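You operate a simulated robot arm through the tools that you are given. There is no shell and no other tool.

Carry out the task below with a simulated robot arm. There is one attempt and no reset: what you move stays moved.

JOB
Open the air, blow the docked mould dry, shut the air and dab off the beads.
Fine: use the green sponge and put it back.

The check looks at the end state, three seconds after you hand in, the way a careful person would. Anything else that was tipped, shoved, dropped, spilled or broken makes it a failure.

ROBOT AND FRAMES
A 7-joint arm with a fingered hand, fixed in place. Base frame: the origin is on the floor under the middle of its stand, x ahead of it, y to its left, z up; the work surface is at about z = 0.86. Lengths are in m, angles in rad, forces in N, time in s.
With the tool pointing down near the work surface it reaches from about 0.36 to 0.84 m from the base axis. Its first joint turns from -2.007 to 2.007 rad. Payload 5 kg.
The TCP is the grasp point between the finger pads, 0.032 m short of the fingertips. In the tool frame z runs along the fingers and y along their closing line. The gripper opens to 0.16 m; its body begins 0.089 m behind the TCP. The gripper is a hand of 4 fingers: y runs from the thumb to the fingers, the wrist lies at [0, 0, -0.267] in the tool frame, and closing takes about 1.5 s.
Orientation is that of the tool frame in the base frame, as a unit quaternion [x, y, z, w]. With the fingers straight down and closing along the base's y, the tool's x points along the base's -x, its y along +y and its z along -z.

CONTROLS
- The arm moves only by the tool jog_arm. Its argument "rows" is a list of rows, each a list of 6 numbers: the shift along the base's x, y, z in units of 250 mm (1.0 is 250 mm), then the turn, a rotation vector about the base's x, y, z in units of 120 degrees (1.0 is 120 degrees). In form: [[tx, ty, tz, rx, ry, rz], ...]. A call has 1 to 20 rows; each row is the pose to reach, as a shift and turn from the pose commanded when the call began. "claw" is the finger opening in m, from 0 to 0.16, set as the call begins (left out, the last holds). A call with a number of a shift or a turn outside -1 to 1 is refused whole. Each row takes 0.2 s and may step no farther than 0.05 m and 0.15 rad from the row before; otherwise, or with a gripper value out of range, the whole call is refused. A pose out of reach is approached as far as the arm can. The call stops where the force on the tool passes 40 N (or 10 N more than at its start, if that is more) or the arm is blocked; 0.2 s more then pass. The fingers move at their own pace (about 0.108 m/s each) and stop on an object; they squeeze with about 30 N. The grip force told is the motor's: it shows also when the fingers shut on nothing. Time passes only in rows, and 0.2 s behind the last, so rows that repeat a pose let the fingers close. It gives the time, the measured TCP pose, the force on the tool (base axes), the opening and the grip force at its end, in the units of the frame above (readings bear some noise), with the torque about the TCP (base axes, N m) and any sound that the robot's microphone picked up.
- Cameras (640 x 400 px; columns grow to the right, rows downward): "scene" is fixed at [0.3839, -0.5139, 1.6181]; the picture's right is [1.00, -0.01, 0.00], its down [-0.01, -0.67, -0.74] and it looks along [0.01, 0.74, -0.67] (base axes); focal length 371 px, centre (320, 200). "wrist" rides on the gripper at [0.08, -0.004, -0.114] in the tool frame; the picture's right is [0.05, 1.00, 0.00], its down [-0.82, 0.04, -0.58] and it looks along [-0.58, 0.03, 0.82] (tool axes); focal length 265 px, centre (320, 200). There is no depth. A picture from a camera that has moved, and an enlarged one, comes with that camera's place and axes in the base frame and with its lens. The place of the scene camera against the robot may be out by one fixed shift of up to 0.025 m in any direction.
- capture(camera): a new picture of that camera. No time passes.
- lift_body(by): slides the trunk up (or, below 0, down) by that many m; the arm rides with it, the base frame stays. It gives what a move gives, with no picture.
- set_fingers(finger1, finger2, finger3, thumb_bend): sets how far each is bent, from 0 (flat) to 1 (curled in); at 0.3 the hand is open as for a grip, at 0.7 the pads meet at the TCP. One left out holds its place. A second passes; each finger stops where it meets its share of the squeeze, and holds until it gets a number again. A gripper value or a shape takes the hand back. It gives what a move gives, with no picture; readings hold the bend of each and the force on the fingers (four entries, about 0 where the hand has none), thumb and palm.
- set_grasp(shape): the hand has 4 fingers and takes this shape, open, in about a second: jaw (thumb against the fingers, like two jaws); tri (thumb and two fingers); tip (a fingertip pinch); poke (one finger out to press); point (the index stretched); flat (the hand flat); cup (the hand cupped); fist (a fist). The gripper value then closes the fingers along that shape, each until it touches; the sizes above hold for jaw. It gives what a move gives, with no picture.
- inspect(camera, box): a new picture of the part [left, top, right, bottom] of that camera's present view, enlarged. No time passes.
- job_done(): hands the job in; it is judged then, once.

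Places have to be worked out from the pictures, the camera data and where the tool is seen. Open the gripper and draw the arm clear of the work before you hand the job in, unless the task says otherwise.

The tools are called by a JSON object that holds its "method" and its "body". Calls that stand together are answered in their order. jog_arm: Moves the arm, as the interface text tells. Its arguments: {"type":"object","properties":{"rows":{"type":"array","items":{"type":"array","items":{"type":"number"}}},"claw":{"type":"number"}},"required":["rows"]} The other tools are called the same way: lift_body (by) moves the trunk up or down; set_grasp (shape) gives the hand a shape; set_fingers (finger1, finger2, finger3, thumb_bend) moves the fingers one by one; capture (camera) takes a picture; inspect (camera, box) takes an enlarged picture of a part of a camera's view; job_done () hands the job in.

At the start:

```text
time_s: 0.0
position: [0.5574, 0.2394, 1.211]
ee_rot: [0.001, 1.0, 0.0, 0.0]
force: [-0.1, 0.1, -0.3]
ft_torque: [-0.03, -0.03, 0.03]
opening: 0.1596
grip_force: 0.1
shape: jaw
bend: [0.3, 0.3, 0.3, 0.3]
finger forces: [0.0, 0.0, 0.0, 0.1, 0.1, 0.0]
trunk travel left (down, up): [-0.75, 0.24]
```

scene: 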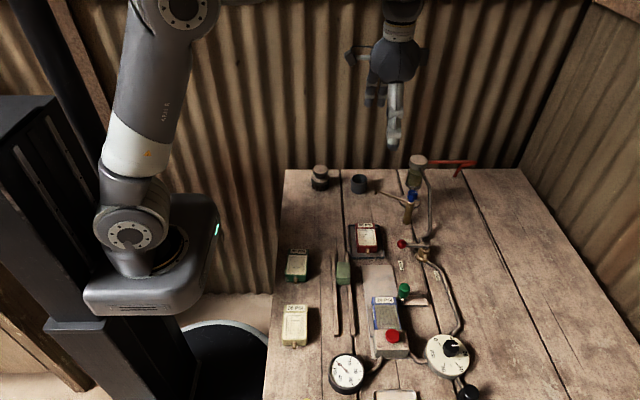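
wrist: 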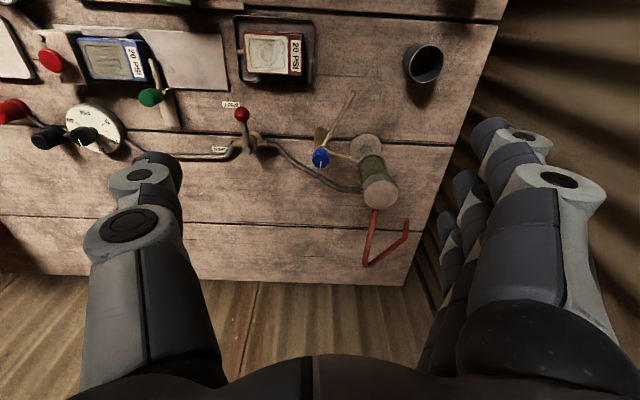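

I start by looking at the scene closely to identify the valve, the gun, the mould and the sponge.

{"method": "inspect", "body": {"camera": "scene", "box": [270, 150, 430, 250]}}

{"method": "inspect", "body": {"camera": "scene", "box": [270, 230, 390, 305]}}

{"method": "inspect", "body": {"camera": "scene", "box": [360, 250, 500, 400]}}

{"method": "inspect", "body": {"camera": "scene", "box": [260, 290, 420, 400]}}

{"method": "inspect", "body": {"camera": "wrist", "box": [200, 0, 460, 170]}}

{"method": "inspect", "body": {"camera": "wrist", "box": [0, 0, 240, 170]}}

```text
4.00 times, centred on (350, 200) of scene
camera zoom: at [0.3839, -0.5139, 1.6181], right [1.0, -0.01, 0.0], down [-0.01, -0.67, -0.74], along [0.01, 0.74, -0.67], focal length 1482 px, centre (200, 200)
```

zoom: 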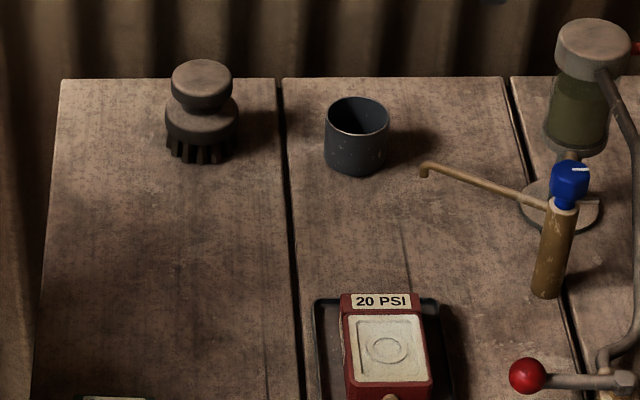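

```text
5.33 times, centred on (330, 268) of scene
camera zoom: at [0.3839, -0.5139, 1.6181], right [1.0, -0.01, 0.0], down [-0.01, -0.67, -0.74], along [0.01, 0.74, -0.67], focal length 1976 px, centre (267, -160)
```

zoom: 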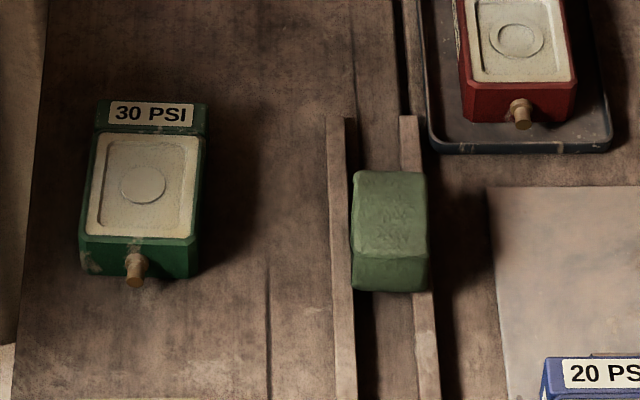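

```text
2.67 times, centred on (430, 325) of scene
camera zoom: at [0.3839, -0.5139, 1.6181], right [1.0, -0.01, 0.0], down [-0.01, -0.67, -0.74], along [0.01, 0.74, -0.67], focal length 988 px, centre (27, -133)
```

zoom: 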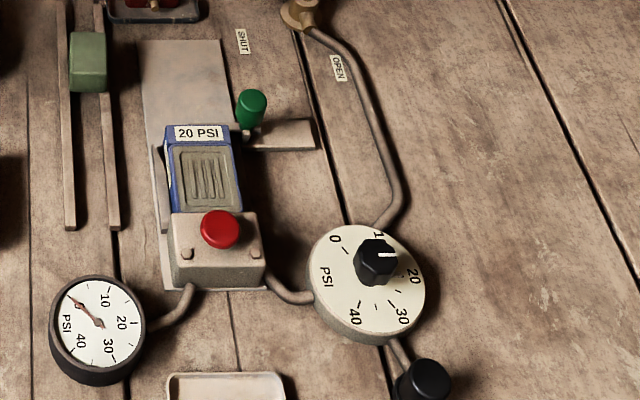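

```text
3.64 times, centred on (340, 345) of scene
camera zoom: at [0.3839, -0.5139, 1.6181], right [1.0, -0.01, 0.0], down [-0.01, -0.67, -0.74], along [0.01, 0.74, -0.67], focal length 1348 px, centre (247, -327)
```

zoom: 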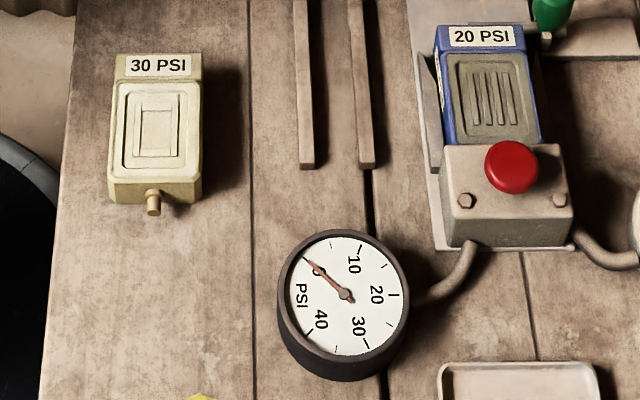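

```text
2.35 times, centred on (330, 85) of wrist
camera zoom: at [0.4781, 0.235, 1.3237], right [-0.05, 1.0, 0.0], down [0.82, 0.04, 0.58], along [0.58, 0.03, -0.82], focal length 624 px, centre (296, 471)
```

zoom: 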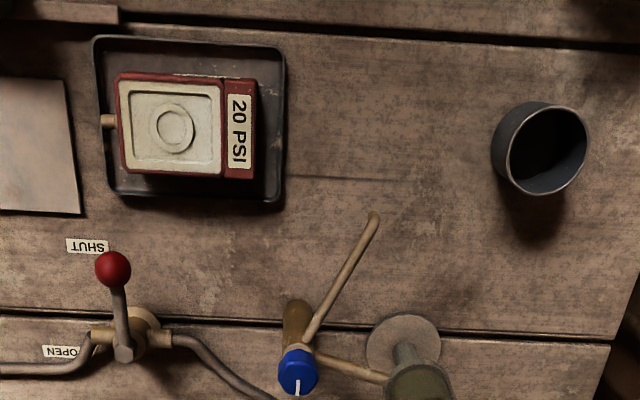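

```text
2.35 times, centred on (120, 85) of wrist
camera zoom: at [0.4781, 0.235, 1.3237], right [-0.05, 1.0, 0.0], down [0.82, 0.04, 0.58], along [0.58, 0.03, -0.82], focal length 624 px, centre (791, 471)
```

zoom: 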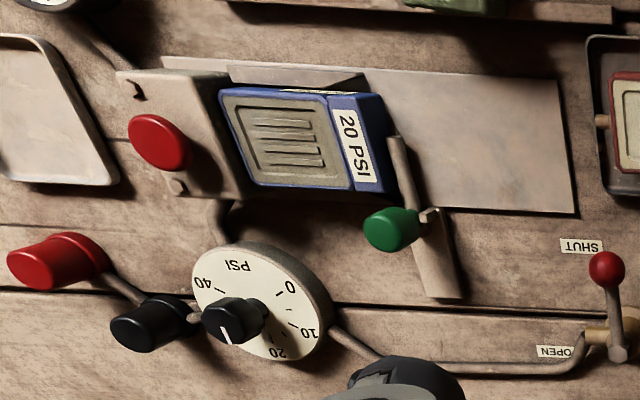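

The rig seems to be: air tank at the back, red-ball valve (SHUT/OPEN), PSI regulator dial, station with red button and docked blue mould (20 PSI), green toggle clamp, and a gauge. I move the hand high over the front area to survey it with the wrist camera.

{"method": "jog_arm", "body": {"rows": [[-0.1, -0.15, 0, 0, 0, 0], [-0.2, -0.32, 0, 0, 0, 0], [-0.3, -0.48, 0, 0, 0, 0], [-0.4, -0.64, 0, 0, 0, 0], [-0.5, -0.8, 0, 0, 0, 0], [-0.55, -0.98, 0, 0, 0, 0]]}}

{"method": "capture", "body": {"camera": "wrist"}}

{"method": "capture", "body": {"camera": "scene"}}

```text
time_s: 1.4
position: [0.4177, -0.01, 1.2123]
ee_rot: [0.001, 1.0, 0.001, 0.0]
force: [-0.3, -1.3, 0.1]
ft_torque: [0.01, 0.02, 0.0]
opening: 0.1599
grip_force: 0.0
shape: jaw
bend: [0.3, 0.3, 0.3, 0.3]
finger forces: [0.0, 0.0, 0.0, 0.0, 0.0, 0.0]
trunk travel left (down, up): [-0.75, 0.24]
```

```text
taken
camera wrist: at [0.3387, -0.0139, 1.3265], right [-0.05, 1.0, 0.0], down [0.82, 0.04, 0.58], along [0.58, 0.03, -0.82], focal length 265 px, centre (320, 200)
```

wrist: 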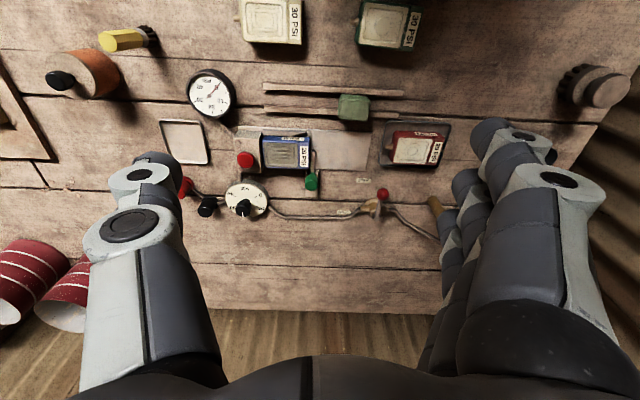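

```text
taken
```

scene: 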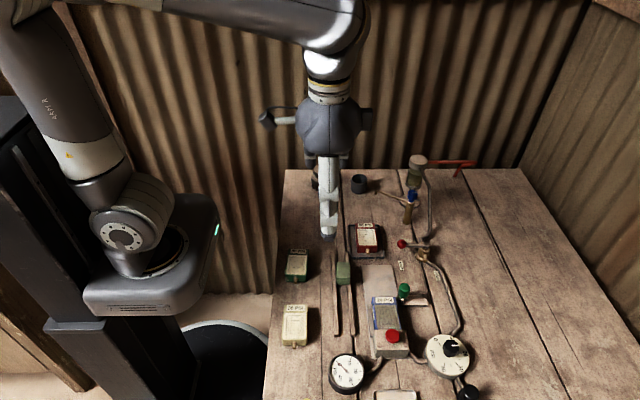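

I can see a gauge, tray, and other objects further at -y. I go a bit further -y and take enlarged views.

{"method": "jog_arm", "body": {"rows": [[-0.05, -0.16, 0, 0, 0, 0], [-0.1, -0.32, 0, 0, 0, 0], [-0.12, -0.48, 0, 0, 0, 0], [-0.12, -0.6, 0, 0, 0, 0]]}}

{"method": "capture", "body": {"camera": "wrist"}}

{"method": "inspect", "body": {"camera": "wrist", "box": [220, 40, 420, 230]}}

{"method": "inspect", "body": {"camera": "wrist", "box": [100, 20, 330, 200]}}

{"method": "inspect", "body": {"camera": "wrist", "box": [360, 40, 560, 230]}}

```text
time_s: 2.4
position: [0.3904, -0.1571, 1.2107]
ee_rot: [0.0, 1.0, 0.0, 0.001]
force: [-0.1, -0.3, 0.4]
ft_torque: [-0.02, -0.01, 0.01]
opening: 0.16
grip_force: 0.1
shape: jaw
bend: [0.3, 0.3, 0.3, 0.3]
finger forces: [0.0, 0.1, 0.0, 0.0, 0.0, 0.0]
trunk travel left (down, up): [-0.75, 0.24]
```

```text
taken
camera wrist: at [0.311, -0.1613, 1.3246], right [-0.05, 1.0, 0.0], down [0.82, 0.04, 0.58], along [0.58, 0.03, -0.82], focal length 265 px, centre (320, 200)
```

wrist: 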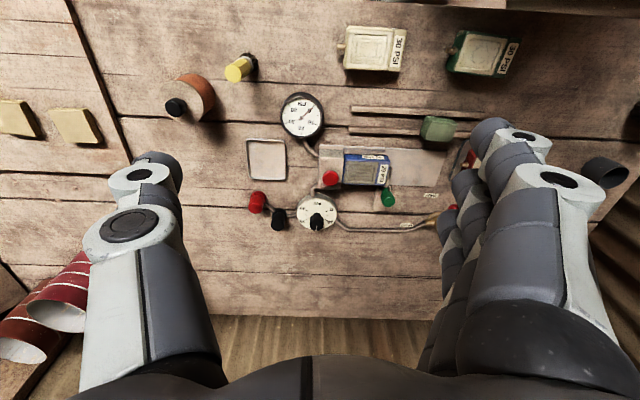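

```text
2.11 times, centred on (320, 135) of wrist
camera zoom: at [0.311, -0.1613, 1.3246], right [-0.05, 1.0, 0.0], down [0.82, 0.04, 0.58], along [0.58, 0.03, -0.82], focal length 559 px, centre (320, 337)
```

zoom: 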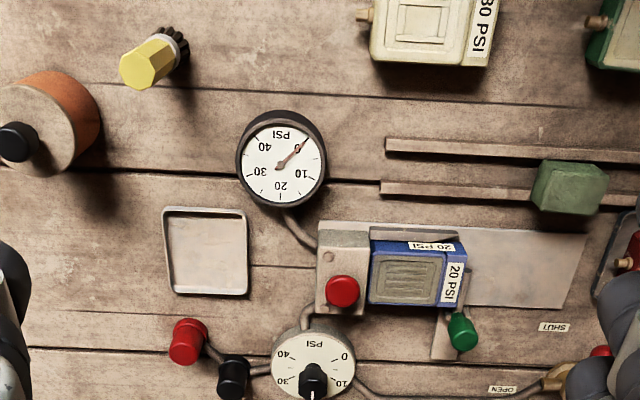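

```text
2.22 times, centred on (215, 110) of wrist
camera zoom: at [0.311, -0.1613, 1.3246], right [-0.05, 1.0, 0.0], down [0.82, 0.04, 0.58], along [0.58, 0.03, -0.82], focal length 590 px, centre (553, 400)
```

zoom: 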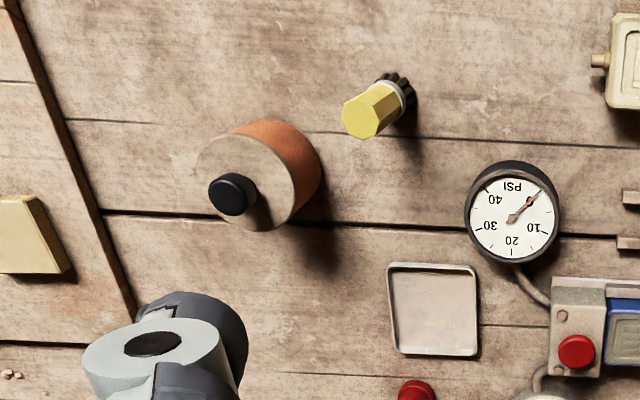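

```text
2.11 times, centred on (460, 135) of wrist
camera zoom: at [0.311, -0.1613, 1.3246], right [-0.05, 1.0, 0.0], down [0.82, 0.04, 0.58], along [0.58, 0.03, -0.82], focal length 559 px, centre (25, 337)
```

zoom: 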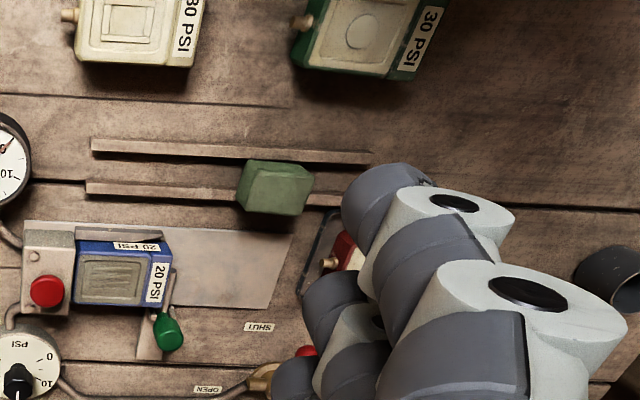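

The gauge reads 0 now (air shut) and the regulator mark seems near 20. I go lower over the station for closer looks at the dial, mould, clamp and button.

{"method": "jog_arm", "body": {"rows": [[0.04, 0.04, -0.15, 0, 0, 0], [0.04, 0.08, -0.3, 0, 0, 0], [0.04, 0.1, -0.45, 0, 0, 0], [0.04, 0.1, -0.6, 0, 0, 0]]}}

{"method": "capture", "body": {"camera": "wrist"}}

{"method": "inspect", "body": {"camera": "wrist", "box": [240, 100, 440, 225]}}

{"method": "inspect", "body": {"camera": "wrist", "box": [180, 170, 380, 295]}}

{"method": "inspect", "body": {"camera": "scene", "box": [410, 310, 500, 400]}}

```text
time_s: 3.4
position: [0.3975, -0.1314, 1.0613]
ee_rot: [0.0, 1.0, 0.0, 0.0]
force: [0.5, -1.5, 0.6]
ft_torque: [0.0, -0.01, 0.01]
opening: 0.1601
grip_force: 0.1
shape: jaw
bend: [0.3, 0.3, 0.3, 0.3]
finger forces: [0.0, 0.0, 0.1, 0.1, 0.1, 0.0]
trunk travel left (down, up): [-0.75, 0.24]
```

```text
taken
camera wrist: at [0.3205, -0.1353, 1.1742], right [-0.05, 1.0, 0.0], down [0.82, 0.04, 0.58], along [0.58, 0.03, -0.82], focal length 265 px, centre (320, 200)
```

wrist: 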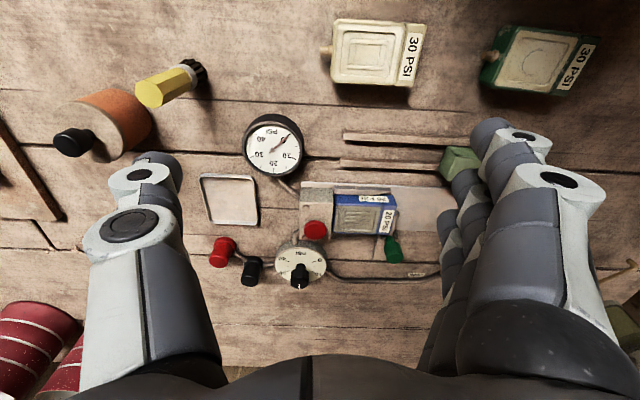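

```text
3.20 times, centred on (340, 162) of wrist
camera zoom: at [0.3205, -0.1353, 1.1742], right [-0.05, 1.0, 0.0], down [0.82, 0.04, 0.58], along [0.58, 0.03, -0.82], focal length 849 px, centre (256, 320)
```

zoom: 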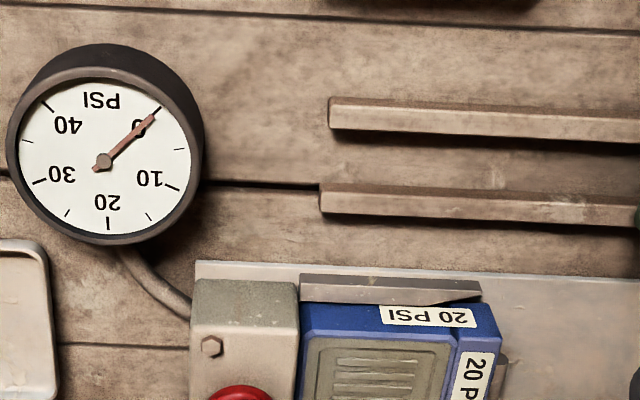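

```text
3.20 times, centred on (280, 232) of wrist
camera zoom: at [0.3205, -0.1353, 1.1742], right [-0.05, 1.0, 0.0], down [0.82, 0.04, 0.58], along [0.58, 0.03, -0.82], focal length 849 px, centre (448, 96)
```

zoom: 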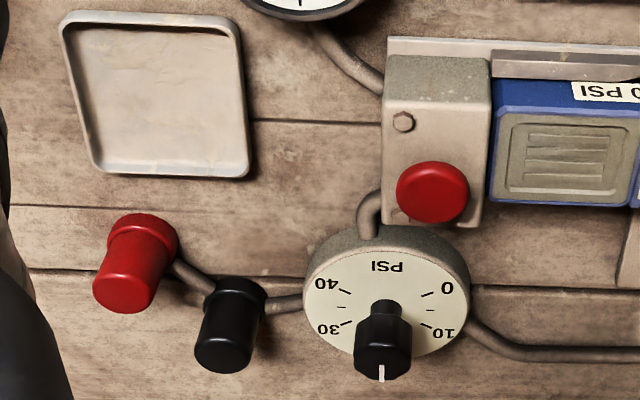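

```text
4.44 times, centred on (455, 355) of scene
camera zoom: at [0.3839, -0.5139, 1.6181], right [1.0, -0.01, 0.0], down [-0.01, -0.67, -0.74], along [0.01, 0.74, -0.67], focal length 1647 px, centre (-280, -489)
```

zoom: 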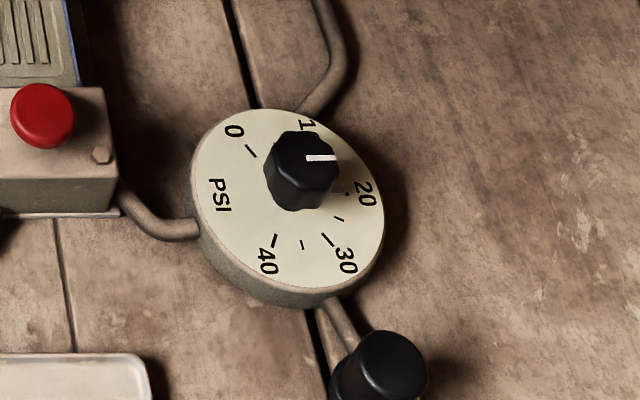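

The regulator mark points to 20, matching the blue mould's 20 PSI label, and the gauge reads 0. I look at the clamp, mould face and valve in more detail, and try the poke shape to learn where the finger sits.

{"method": "inspect", "body": {"camera": "scene", "box": [355, 270, 445, 370]}}

{"method": "inspect", "body": {"camera": "scene", "box": [380, 225, 450, 295]}}

{"method": "inspect", "body": {"camera": "wrist", "box": [290, 175, 440, 275]}}

{"method": "set_grasp", "body": {"shape": "poke"}}

{"method": "capture", "body": {"camera": "wrist"}}

{"method": "capture", "body": {"camera": "scene"}}

```text
4.00 times, centred on (400, 320) of scene
camera zoom: at [0.3839, -0.5139, 1.6181], right [1.0, -0.01, 0.0], down [-0.01, -0.67, -0.74], along [0.01, 0.74, -0.67], focal length 1482 px, centre (0, -280)
```

zoom: 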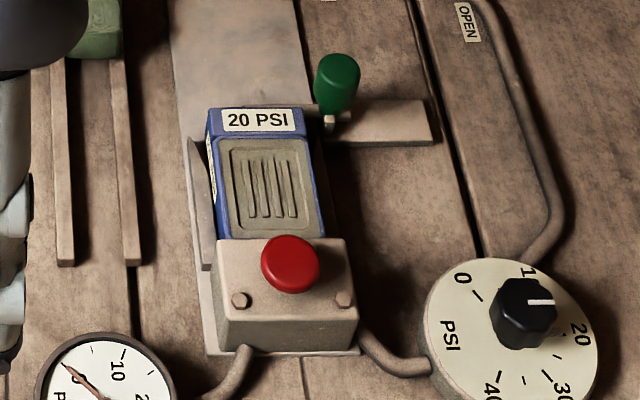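

```text
5.71 times, centred on (415, 260) of scene
camera zoom: at [0.3839, -0.5139, 1.6181], right [1.0, -0.01, 0.0], down [-0.01, -0.67, -0.74], along [0.01, 0.74, -0.67], focal length 2118 px, centre (-223, -143)
```

zoom: 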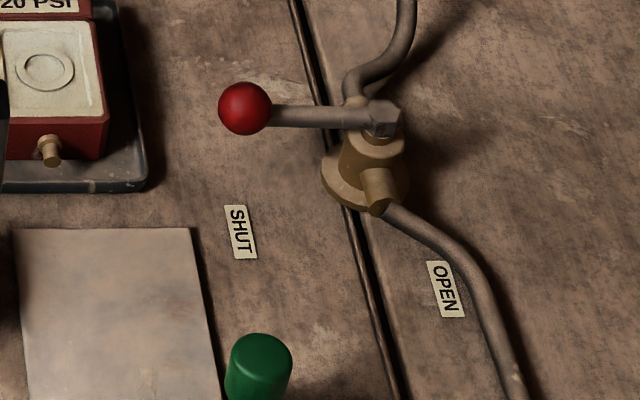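

```text
4.00 times, centred on (365, 225) of wrist
camera zoom: at [0.3205, -0.1353, 1.1742], right [-0.05, 1.0, 0.0], down [0.82, 0.04, 0.58], along [0.58, 0.03, -0.82], focal length 1062 px, centre (140, 100)
```

zoom: 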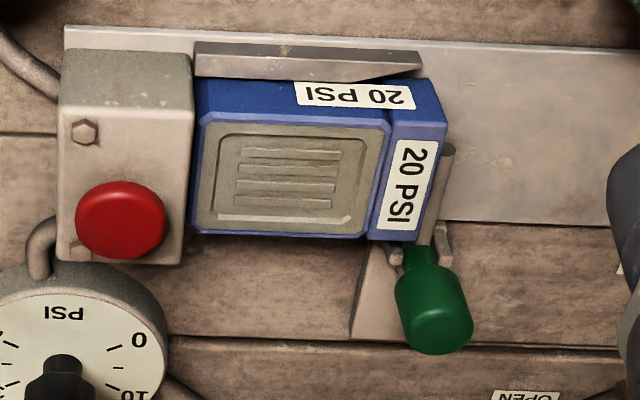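

```text
time_s: 4.3
position: [0.3991, -0.1312, 1.0614]
ee_rot: [0.001, 1.0, 0.0, 0.0]
force: [0.2, -0.3, -0.5]
ft_torque: [-0.04, -0.02, 0.01]
opening: 0.0001
grip_force: 0.1
shape: poke
bend: [1.0, 1.0, 1.0, 0.47]
finger forces: [0.1, 0.1, 0.0, 0.1, 0.0, 0.1]
trunk travel left (down, up): [-0.75, 0.24]
```

```text
taken
camera wrist: at [0.32, -0.1351, 1.1749], right [-0.05, 1.0, 0.0], down [0.82, 0.04, 0.58], along [0.58, 0.03, -0.82], focal length 265 px, centre (320, 200)
```

wrist: 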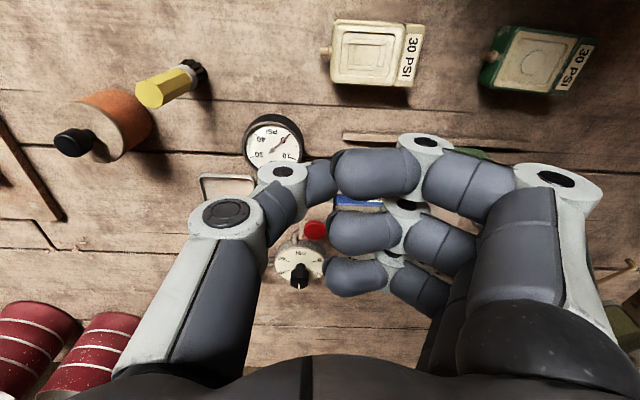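

```text
taken
```

scene: 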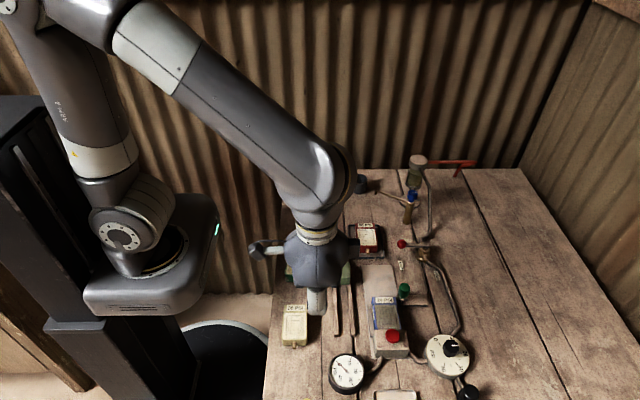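

In poke the fingers curl and the thumb stays out. I check the "point" shape as well.

{"method": "set_grasp", "body": {"shape": "point"}}

{"method": "capture", "body": {"camera": "wrist"}}

{"method": "inspect", "body": {"camera": "scene", "box": [220, 200, 420, 330]}}

```text
time_s: 5.2
position: [0.3989, -0.1319, 1.0616]
ee_rot: [-0.001, 1.0, 0.0, 0.0]
force: [-0.1, -0.9, 0.0]
ft_torque: [0.01, 0.03, 0.0]
opening: 0.1524
grip_force: 0.1
shape: point
bend: [0.3, 1.0, 1.0, 0.54]
finger forces: [0.1, 0.1, 0.0, 0.1, 0.1, 0.1]
trunk travel left (down, up): [-0.75, 0.24]
```

```text
taken
camera wrist: at [0.32, -0.1352, 1.1749], right [-0.05, 1.0, 0.0], down [0.82, 0.04, 0.58], along [0.58, 0.03, -0.82], focal length 265 px, centre (320, 200)
```

wrist: 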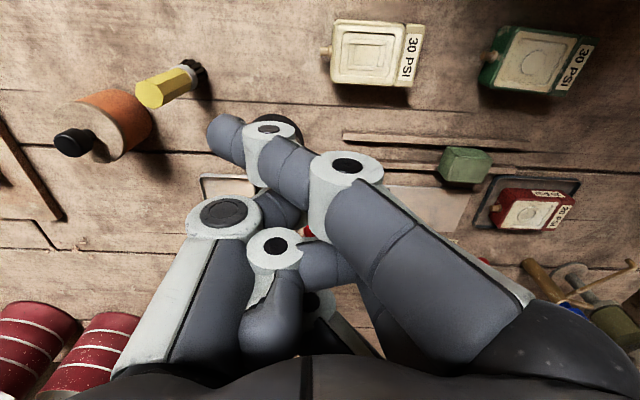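

```text
3.08 times, centred on (320, 265) of scene
camera zoom: at [0.3839, -0.5139, 1.6181], right [1.0, -0.01, 0.0], down [-0.01, -0.67, -0.74], along [0.01, 0.74, -0.67], focal length 1140 px, centre (320, 0)
```

zoom: 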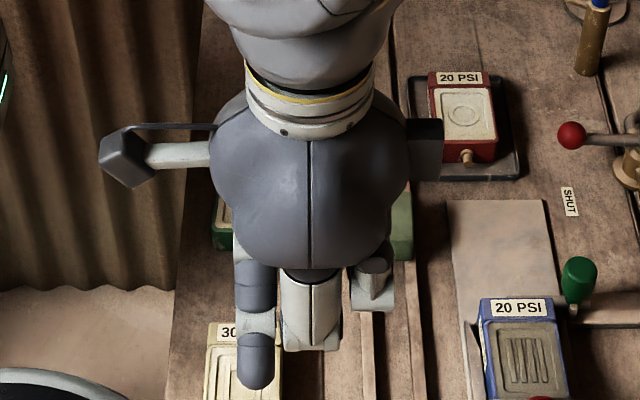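

Point splays the fingers awkwardly. I try the "tip" shape, closed, as a narrow poker.

{"method": "set_grasp", "body": {"shape": "tip"}}

{"method": "capture", "body": {"camera": "wrist"}}

{"method": "jog_arm", "body": {"rows": [[0, 0, 0, 0, 0, 0], [0, 0, 0, 0, 0, 0], [0, 0, 0, 0, 0, 0], [0, 0, 0, 0, 0, 0], [0, 0, 0, 0, 0, 0], [0, 0, 0, 0, 0, 0], [0, 0, 0, 0, 0, 0]], "claw": 0}}

{"method": "capture", "body": {"camera": "wrist"}}

{"method": "inspect", "body": {"camera": "scene", "box": [220, 200, 420, 330]}}

```text
time_s: 6.1
position: [0.3977, -0.1308, 1.0618]
ee_rot: [0.0, 1.0, 0.0, -0.001]
force: [0.3, -0.1, -0.1]
ft_torque: [-0.01, -0.01, 0.04]
opening: 0.1597
grip_force: 0.0
shape: tip
bend: [0.01, 0.3, 0.01, 0.3]
finger forces: [0.0, 0.0, 0.0, 0.1, 0.0, 0.1]
trunk travel left (down, up): [-0.75, 0.24]
```

```text
taken
camera wrist: at [0.32, -0.1352, 1.1749], right [-0.05, 1.0, 0.0], down [0.82, 0.04, 0.58], along [0.58, 0.03, -0.82], focal length 265 px, centre (320, 200)
```

wrist: 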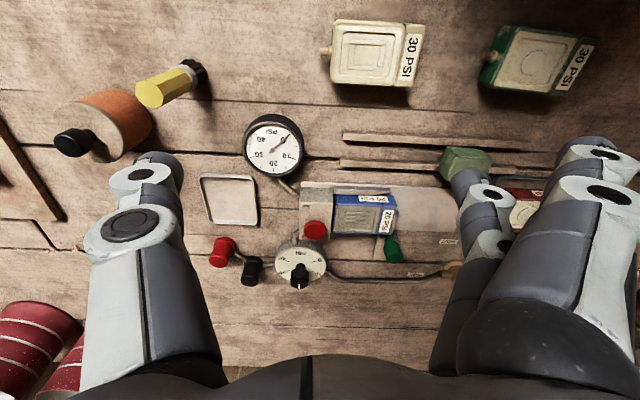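

```text
time_s: 7.7
position: [0.3984, -0.131, 1.0618]
ee_rot: [0.0, 1.0, 0.0, 0.001]
force: [-1.1, -0.4, -0.2]
ft_torque: [0.0, -0.01, -0.01]
opening: 0.0
grip_force: 29.4
shape: tip
bend: [0.27, 0.65, 0.27, 0.68]
finger forces: [0.0, 0.0, 0.0, 0.0, 0.0, 0.0]
trunk travel left (down, up): [-0.75, 0.24]
```

```text
taken
camera wrist: at [0.32, -0.1352, 1.1747], right [-0.05, 1.0, 0.0], down [0.82, 0.04, 0.58], along [0.58, 0.03, -0.82], focal length 265 px, centre (320, 200)
```

wrist: 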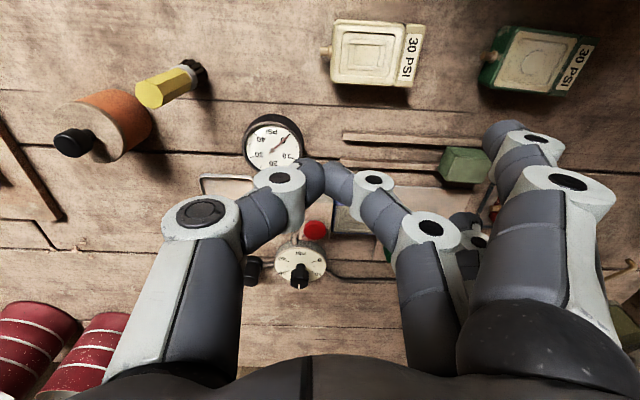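

```text
3.08 times, centred on (320, 265) of scene
camera zoom: at [0.3839, -0.5139, 1.6181], right [1.0, -0.01, 0.0], down [-0.01, -0.67, -0.74], along [0.01, 0.74, -0.67], focal length 1140 px, centre (320, 0)
```

zoom: 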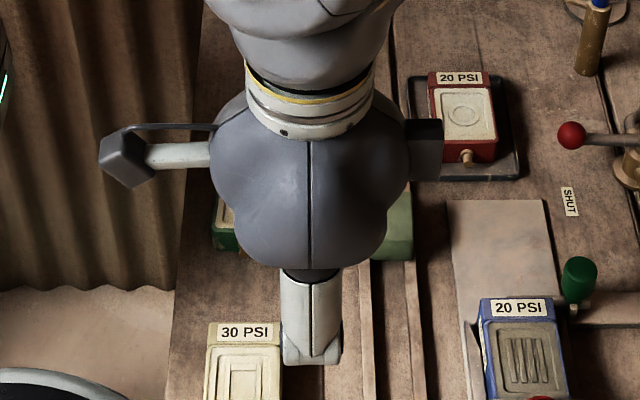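

I shape a narrow two-digit poker by curling fingers 1 and 3 and letting finger 2 and thumb meet at the TCP.

{"method": "set_fingers", "body": {"finger1": 1, "finger2": 0.7, "finger3": 1, "thumb_bend": 0.7}}

{"method": "capture", "body": {"camera": "wrist"}}

{"method": "inspect", "body": {"camera": "scene", "box": [220, 200, 420, 330]}}

```text
time_s: 8.7
position: [0.3993, -0.1307, 1.0623]
ee_rot: [0.0, 1.0, 0.0, 0.0]
force: [-0.5, 0.0, 0.1]
ft_torque: [0.03, -0.01, -0.01]
opening: 0.0503
grip_force: 0.0
shape: fingers
bend: [1.0, 0.7, 1.0, 0.7]
finger forces: [0.0, 0.0, 0.0, 0.0, 0.0, 0.1]
trunk travel left (down, up): [-0.75, 0.24]
```

```text
taken
camera wrist: at [0.32, -0.1352, 1.1747], right [-0.05, 1.0, 0.0], down [0.82, 0.04, 0.58], along [0.58, 0.03, -0.82], focal length 265 px, centre (320, 200)
```

wrist: 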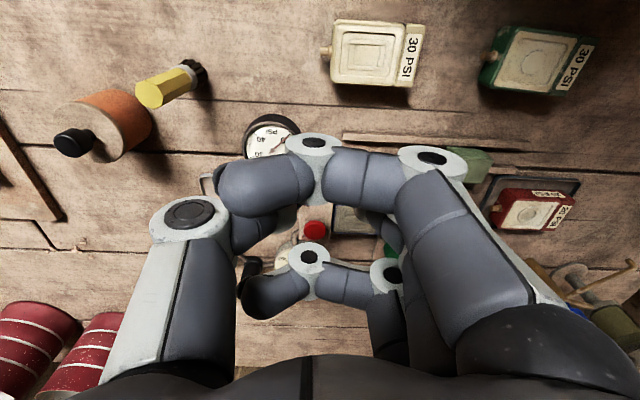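

```text
3.08 times, centred on (320, 265) of scene
camera zoom: at [0.3839, -0.5139, 1.6181], right [1.0, -0.01, 0.0], down [-0.01, -0.67, -0.74], along [0.01, 0.74, -0.67], focal length 1140 px, centre (320, 0)
```

zoom: 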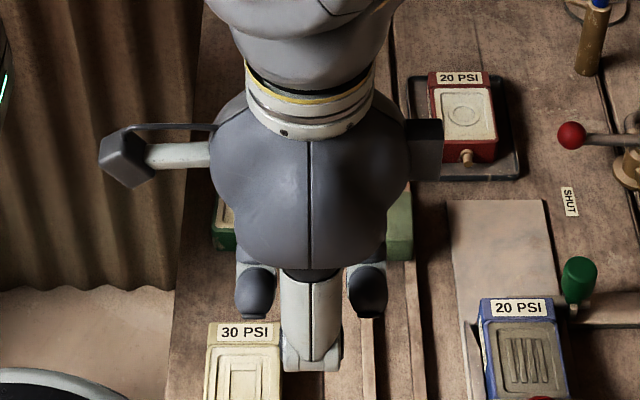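

The button sits near (0.548, -0.130, 0.92), the valve ball near (0.614, 0.119, 0.91) with its pivot near (0.673, 0.117). The blue tap stands close on the +y side, so I yaw the hand 90° to be slim in y, and go up for a closer look at the valve.

{"method": "jog_arm", "body": {"rows": [[0.08, 0.0476, 0.1, 0, 0, 0.0682], [0.16, 0.0953, 0.2, 0, 0, 0.1364], [0.24, 0.143, 0.3, 0, 0, 0.2045], [0.32, 0.19, 0.352, 0, 0, 0.2727], [0.4, 0.238, 0.352, 0, 0, 0.341], [0.48, 0.286, 0.352, 0, 0, 0.409], [0.56, 0.333, 0.352, 0, 0, 0.477], [0.64, 0.381, 0.352, 0, 0, 0.5455], [0.72, 0.43, 0.352, 0, 0, 0.6136], [0.8, 0.476, 0.352, 0, 0, 0.682], [0.884, 0.524, 0.352, 0, 0, 0.75]]}}

{"method": "capture", "body": {"camera": "wrist"}}

{"method": "capture", "body": {"camera": "scene"}}

```text
time_s: 11.1
position: [0.5985, -0.0081, 1.151]
ee_rot: [-0.655, 0.756, -0.003, 0.0]
force: [-1.1, 2.1, 1.7]
ft_torque: [-0.2, -0.13, 0.0]
opening: 0.0503
grip_force: 0.1
shape: fingers
bend: [1.0, 0.7, 1.0, 0.7]
finger forces: [0.0, 0.1, 0.0, 0.0, 0.1, 0.0]
out of reach, approached as far as the arm can: row 11
trunk travel left (down, up): [-0.75, 0.24]
```

```text
taken
camera wrist: at [0.5921, -0.0883, 1.2645], right [-1.0, 0.09, 0.0], down [0.07, 0.82, 0.57], along [0.06, 0.57, -0.82], focal length 265 px, centre (320, 200)
```

wrist: 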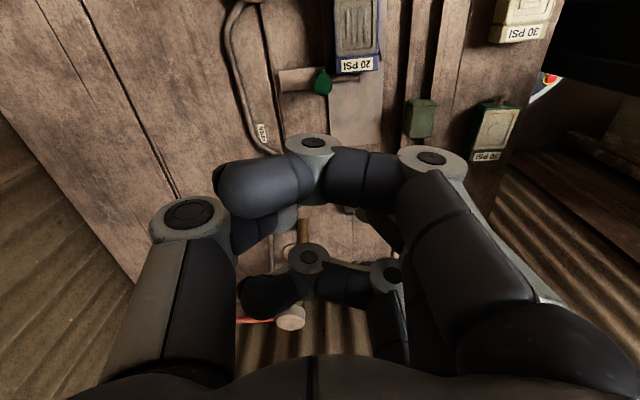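

```text
taken
```

scene: 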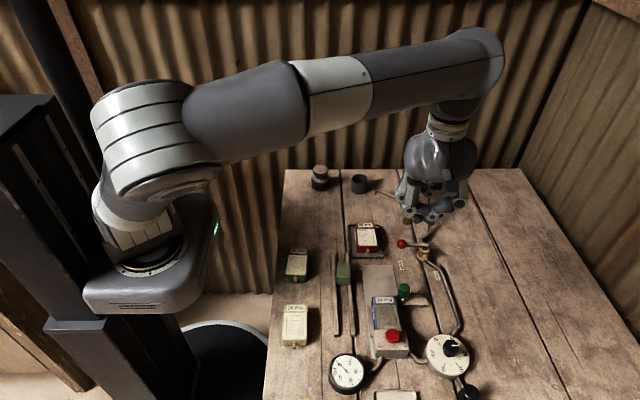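

Yaw reached about 82°, enough. The curled fingers block the view, so I open the hand briefly to see the valve, tap and tray from here.

{"method": "set_grasp", "body": {"shape": "jaw"}}

{"method": "capture", "body": {"camera": "wrist"}}

{"method": "inspect", "body": {"camera": "wrist", "box": [220, 100, 440, 340]}}

```text
time_s: 12.0
position: [0.601, -0.0131, 1.1491]
ee_rot: [-0.654, 0.757, 0.0, 0.0]
force: [0.9, -0.1, 0.6]
ft_torque: [0.0, 0.0, 0.02]
opening: 0.16
grip_force: 0.1
shape: jaw
bend: [0.3, 0.3, 0.3, 0.3]
finger forces: [0.1, 0.0, 0.1, 0.1, 0.1, 0.0]
trunk travel left (down, up): [-0.75, 0.24]
```

```text
taken
camera wrist: at [0.5952, -0.0939, 1.2617], right [-1.0, 0.09, 0.0], down [0.08, 0.81, 0.58], along [0.05, 0.57, -0.82], focal length 265 px, centre (320, 200)
```

wrist: 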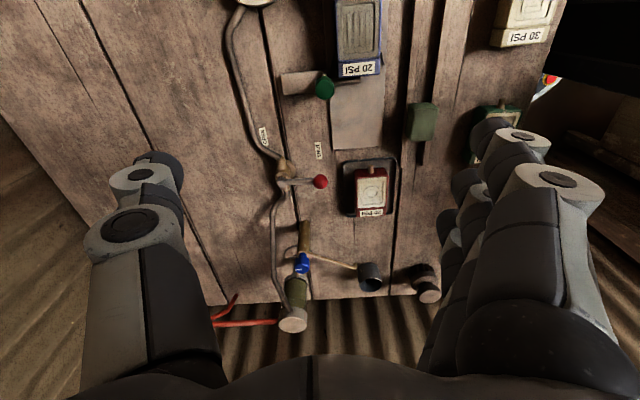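

```text
1.67 times, centred on (330, 220) of wrist
camera zoom: at [0.5952, -0.0939, 1.2617], right [-1.0, 0.09, 0.0], down [0.08, 0.81, 0.58], along [0.05, 0.57, -0.82], focal length 442 px, centre (303, 167)
```

zoom: 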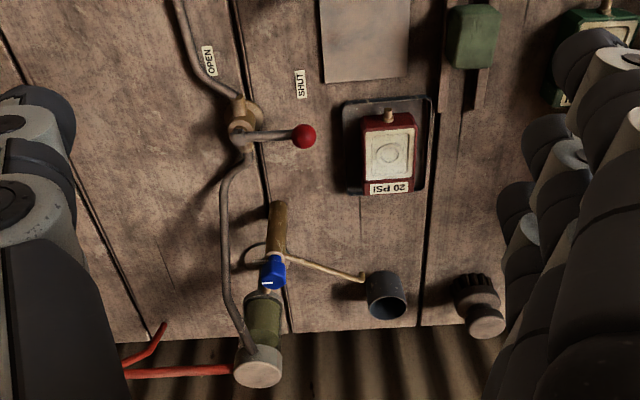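

From this view the ball is at about (0.613, 0.117), pivot (0.672, 0.113), and the tap post at about (0.655, 0.237). I re-form the poker and back off the yaw a little to a reachable value, to find out what pose is truly commanded.

{"method": "set_fingers", "body": {"finger1": 1, "finger2": 0.7, "finger3": 1, "thumb_bend": 0.7}}

{"method": "jog_arm", "body": {"rows": [[0, 0.05, 0, 0, 0, -0.07], [0, 0.1, 0, 0, 0, -0.12], [0, 0.1, 0, 0, 0, -0.12]]}}

```text
time_s: 13.0
position: [0.6003, -0.0124, 1.1498]
ee_rot: [-0.654, 0.756, 0.0, 0.0]
force: [0.5, 0.1, -0.5]
ft_torque: [0.0, 0.02, 0.0]
opening: 0.0503
grip_force: 0.1
shape: fingers
bend: [1.0, 0.7, 1.0, 0.7]
finger forces: [0.0, 0.1, 0.0, 0.1, 0.0, 0.1]
trunk travel left (down, up): [-0.75, 0.24]
```

```text
time_s: 13.8
position: [0.6007, 0.0113, 1.1481]
ee_rot: [-0.554, 0.832, 0.0, 0.0]
force: [-0.5, -0.1, -1.1]
ft_torque: [0.02, 0.0, -0.02]
opening: 0.0503
grip_force: 0.1
shape: fingers
bend: [1.0, 0.7, 1.0, 0.7]
finger forces: [0.0, 0.0, 0.1, 0.0, 0.0, 0.0]
trunk travel left (down, up): [-0.75, 0.24]
```

The command base is the last reachable pose, at yaw 67°. Now I move above the +y side of the ball, still high.

{"method": "jog_arm", "body": {"rows": [[0.02, 0.15, 0, 0, 0, 0.02], [0.04, 0.3, -0.05, 0, 0, 0.04], [0.06, 0.45, -0.15, 0, 0, 0.06], [0.077, 0.585, -0.3, 0, 0, 0.067], [0.077, 0.585, -0.392, 0, 0, 0.067], [0.077, 0.585, -0.392, 0, 0, 0.067]]}}

{"method": "capture", "body": {"camera": "scene"}}

{"method": "inspect", "body": {"camera": "scene", "box": [350, 130, 510, 290]}}

{"method": "capture", "body": {"camera": "wrist"}}

```text
refused: row 4 steps farther than a row can; nothing moved
```

```text
taken
```

scene: 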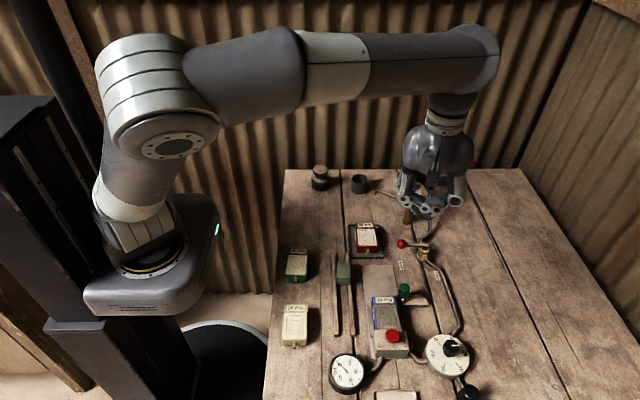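

```text
2.50 times, centred on (430, 210) of scene
camera zoom: at [0.3839, -0.5139, 1.6181], right [1.0, -0.01, 0.0], down [-0.01, -0.67, -0.74], along [0.01, 0.74, -0.67], focal length 926 px, centre (45, 175)
```

zoom: 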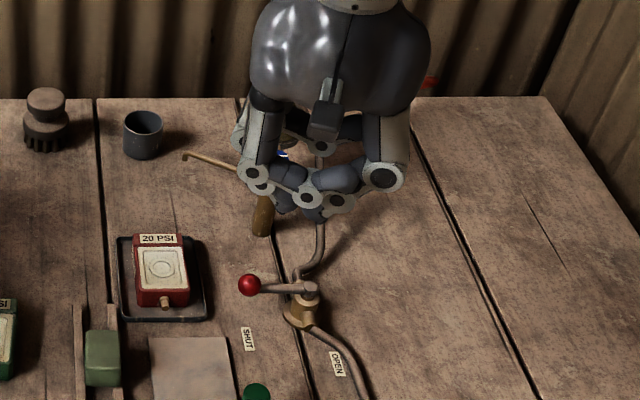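

```text
taken
camera wrist: at [0.5752, -0.063, 1.2617], right [-0.94, 0.34, 0.0], down [0.28, 0.77, 0.58], along [0.2, 0.54, -0.82], focal length 265 px, centre (320, 200)
```

wrist: 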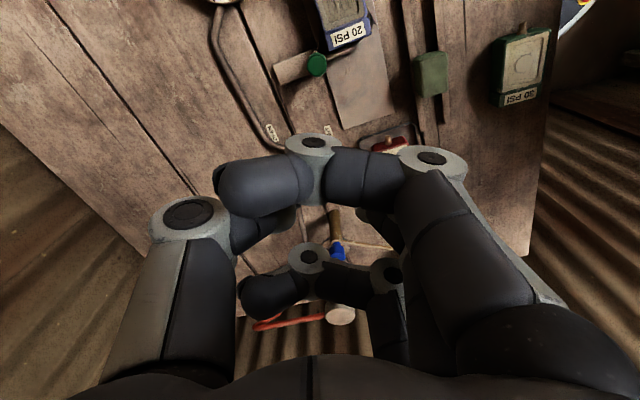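

One step was slightly too long; I resend with smaller steps.

{"method": "jog_arm", "body": {"rows": [[0.02, 0.15, 0, 0, 0, 0.02], [0.04, 0.3, -0.05, 0, 0, 0.04], [0.06, 0.45, -0.12, 0, 0, 0.06], [0.077, 0.55, -0.22, 0, 0, 0.067], [0.077, 0.595, -0.33, 0, 0, 0.067], [0.077, 0.595, -0.392, 0, 0, 0.067], [0.077, 0.595, -0.392, 0, 0, 0.067]]}}

{"method": "inspect", "body": {"camera": "scene", "box": [350, 130, 510, 290]}}

{"method": "capture", "body": {"camera": "wrist"}}

```text
time_s: 15.4
position: [0.6202, 0.1606, 1.0505]
ee_rot: [-0.612, 0.791, -0.001, 0.001]
force: [-0.2, 0.3, 0.3]
ft_torque: [0.04, 0.05, -0.03]
opening: 0.0505
grip_force: 0.1
shape: fingers
bend: [1.0, 0.7, 1.0, 0.7]
finger forces: [0.1, 0.1, 0.0, 0.0, 0.0, 0.0]
trunk travel left (down, up): [-0.75, 0.24]
```

```text
2.50 times, centred on (430, 210) of scene
camera zoom: at [0.3839, -0.5139, 1.6181], right [1.0, -0.01, 0.0], down [-0.01, -0.67, -0.74], along [0.01, 0.74, -0.67], focal length 926 px, centre (45, 175)
```

zoom: 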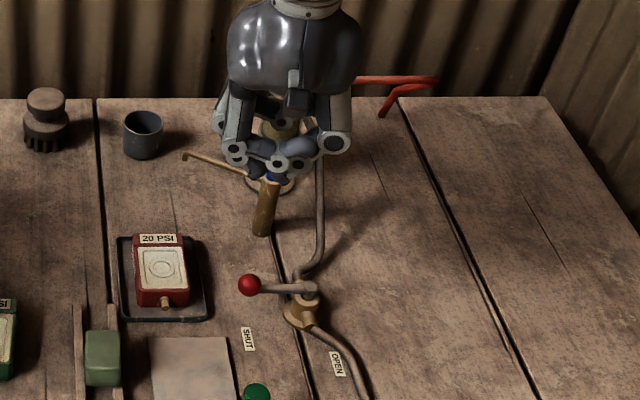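

```text
taken
camera wrist: at [0.6051, 0.0826, 1.1634], right [-0.98, 0.2, 0.0], down [0.16, 0.8, 0.58], along [0.12, 0.57, -0.82], focal length 265 px, centre (320, 200)
```

wrist: 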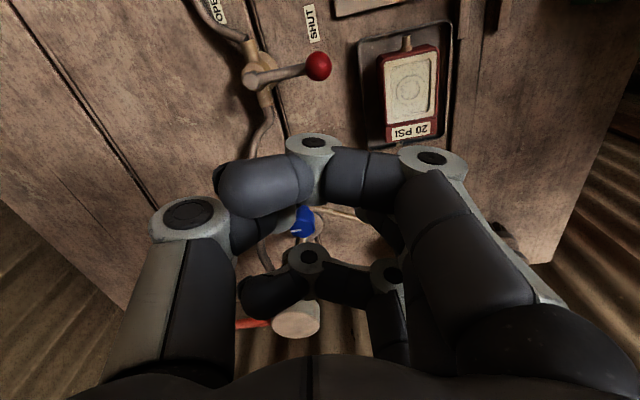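

The ball is confirmed at about (0.6145, 0.119, 0.905). I descend on its +y side to TCP z ≈ 0.934.

{"method": "jog_arm", "body": {"rows": [[0, -0.01, -0.15, 0, 0, 0], [0, -0.01, -0.3, 0, 0, 0], [0, -0.01, -0.4, 0, 0, 0], [0, -0.01, -0.465, 0, 0, 0], [0, -0.01, -0.465, 0, 0, 0]]}}

{"method": "inspect", "body": {"camera": "scene", "box": [370, 170, 470, 270]}}

{"method": "capture", "body": {"camera": "wrist"}}

```text
time_s: 16.6
position: [0.6194, 0.1595, 0.9343]
ee_rot: [-0.611, 0.791, -0.001, 0.001]
force: [0.2, 0.4, 0.5]
ft_torque: [0.0, 0.01, -0.01]
opening: 0.0503
grip_force: 0.2
shape: fingers
bend: [1.0, 0.7, 1.0, 0.7]
finger forces: [0.0, 0.0, 0.0, 0.0, 0.1, 0.0]
trunk travel left (down, up): [-0.75, 0.24]
```

```text
4.00 times, centred on (420, 220) of scene
camera zoom: at [0.3839, -0.5139, 1.6181], right [1.0, -0.01, 0.0], down [-0.01, -0.67, -0.74], along [0.01, 0.74, -0.67], focal length 1482 px, centre (-80, 120)
```

zoom: 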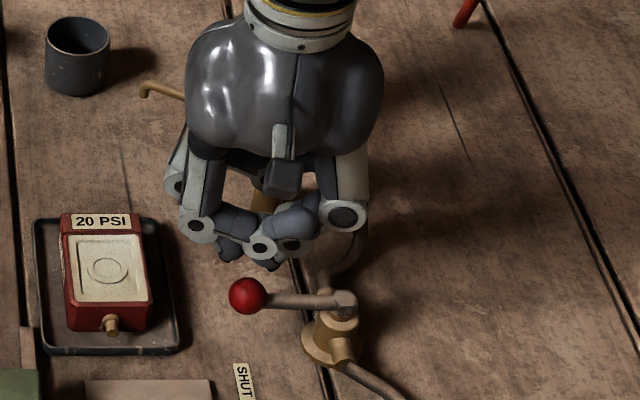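

```text
taken
camera wrist: at [0.6045, 0.0796, 1.0477], right [-0.98, 0.2, 0.0], down [0.16, 0.8, 0.58], along [0.12, 0.57, -0.82], focal length 265 px, centre (320, 200)
```

wrist: 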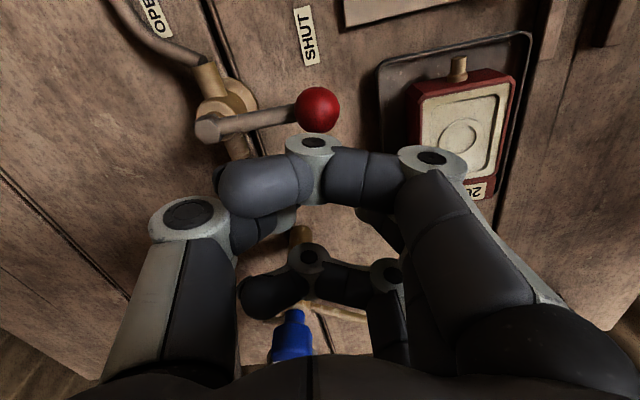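

The hand came down free next to the ball with no contact. I now push the ball along the arc toward -y, first to about halfway.

{"method": "jog_arm", "body": {"rows": [[-0.004, -0.035, 0, 0, 0, 0], [-0.008, -0.065, 0, 0, 0, 0], [-0.018, -0.09, 0, 0, 0, 0], [-0.029, -0.116, 0, 0, 0, 0], [-0.034, -0.145, 0, 0, 0, 0], [-0.039, -0.175, 0, 0, 0, 0], [-0.037, -0.205, 0, 0, 0, 0], [-0.034, -0.235, 0, 0, 0, 0]]}}

{"method": "inspect", "body": {"camera": "scene", "box": [370, 190, 470, 290]}}

{"method": "capture", "body": {"camera": "wrist"}}

```text
time_s: 18.4
position: [0.6104, 0.0988, 0.9339]
ee_rot: [-0.612, 0.791, 0.0, 0.0]
force: [0.1, -0.2, -0.3]
ft_torque: [0.0, -0.02, 0.0]
opening: 0.0505
grip_force: 0.6
shape: fingers
bend: [1.0, 0.7, 1.0, 0.7]
finger forces: [0.0, 0.0, 0.0, 0.0, 0.3, 0.0]
trunk travel left (down, up): [-0.75, 0.24]
```

```text
4.00 times, centred on (420, 240) of scene
camera zoom: at [0.3839, -0.5139, 1.6181], right [1.0, -0.01, 0.0], down [-0.01, -0.67, -0.74], along [0.01, 0.74, -0.67], focal length 1482 px, centre (-80, 40)
```

zoom: 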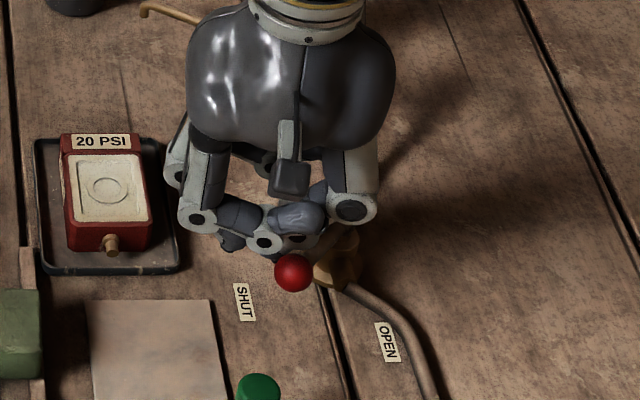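

```text
taken
camera wrist: at [0.5965, 0.0208, 1.0474], right [-0.98, 0.2, 0.0], down [0.16, 0.8, 0.58], along [0.12, 0.57, -0.82], focal length 265 px, centre (320, 200)
```

wrist: 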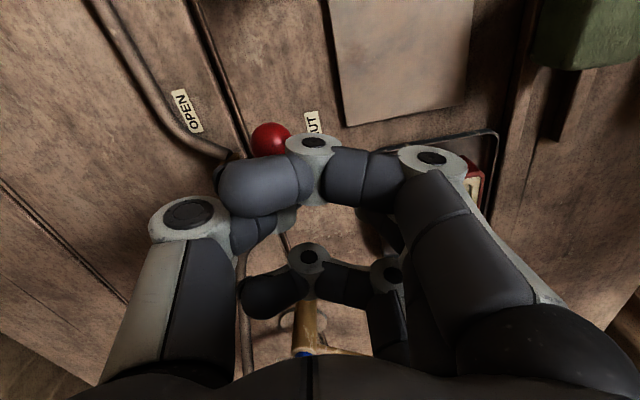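

The lever is turning freely (ball now around φ≈230°). I continue the arc to push it to its OPEN stop.

{"method": "jog_arm", "body": {"rows": [[0.01, -0.03, 0, 0, 0, 0], [0.02, -0.058, 0, 0, 0, 0], [0.035, -0.085, 0, 0, 0, 0], [0.052, -0.11, 0, 0, 0, 0], [0.075, -0.132, 0, 0, 0, 0], [0.098, -0.153, 0, 0, 0, 0], [0.117, -0.164, 0, 0, 0, 0], [0.135, -0.175, 0, 0, 0, 0]]}}

{"method": "inspect", "body": {"camera": "scene", "box": [370, 190, 470, 290]}}

{"method": "capture", "body": {"camera": "wrist"}}

{"method": "inspect", "body": {"camera": "scene", "box": [320, 340, 380, 400]}}

```text
time_s: 20.2
position: [0.6432, 0.0571, 0.9335]
ee_rot: [-0.612, 0.791, 0.0, 0.0]
force: [-7.2, 1.0, 2.3]
ft_torque: [0.02, 0.08, 0.0]
opening: 0.05
grip_force: 4.1
shape: fingers
bend: [1.0, 0.69, 1.0, 0.71]
finger forces: [0.0, 0.1, 0.0, 0.0, 8.5, 0.0]
trunk travel left (down, up): [-0.75, 0.24]
```

```text
4.00 times, centred on (420, 240) of scene
camera zoom: at [0.3839, -0.5139, 1.6181], right [1.0, -0.01, 0.0], down [-0.01, -0.67, -0.74], along [0.01, 0.74, -0.67], focal length 1482 px, centre (-80, 40)
```

zoom: 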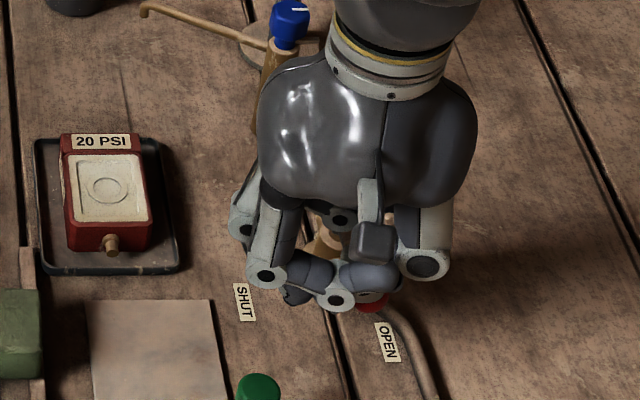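

```text
taken
camera wrist: at [0.629, -0.0214, 1.0476], right [-0.98, 0.2, 0.0], down [0.16, 0.8, 0.58], along [0.12, 0.57, -0.82], focal length 265 px, centre (320, 200)
```

wrist: 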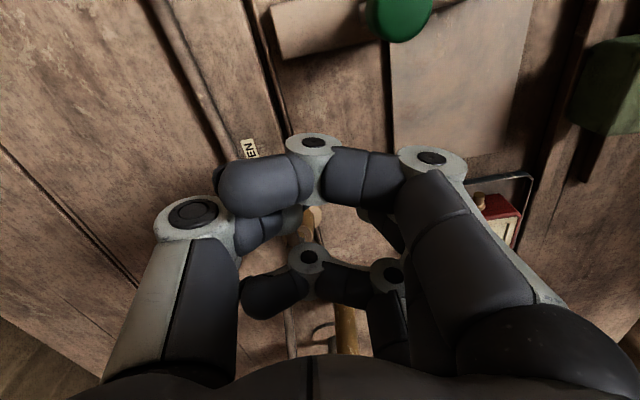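

```text
6.67 times, centred on (350, 370) of scene
camera zoom: at [0.3839, -0.5139, 1.6181], right [1.0, -0.01, 0.0], down [-0.01, -0.67, -0.74], along [0.01, 0.74, -0.67], focal length 2471 px, centre (120, -933)
```

zoom: 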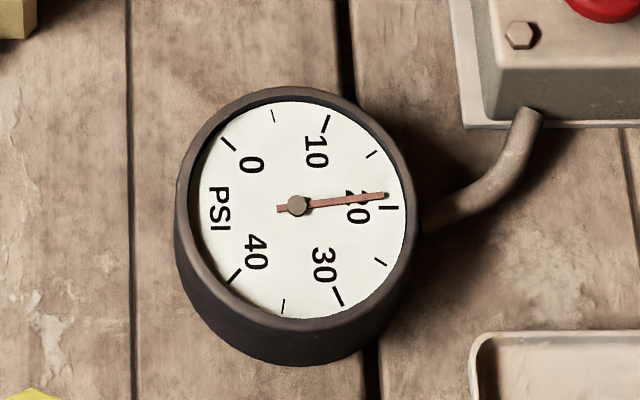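

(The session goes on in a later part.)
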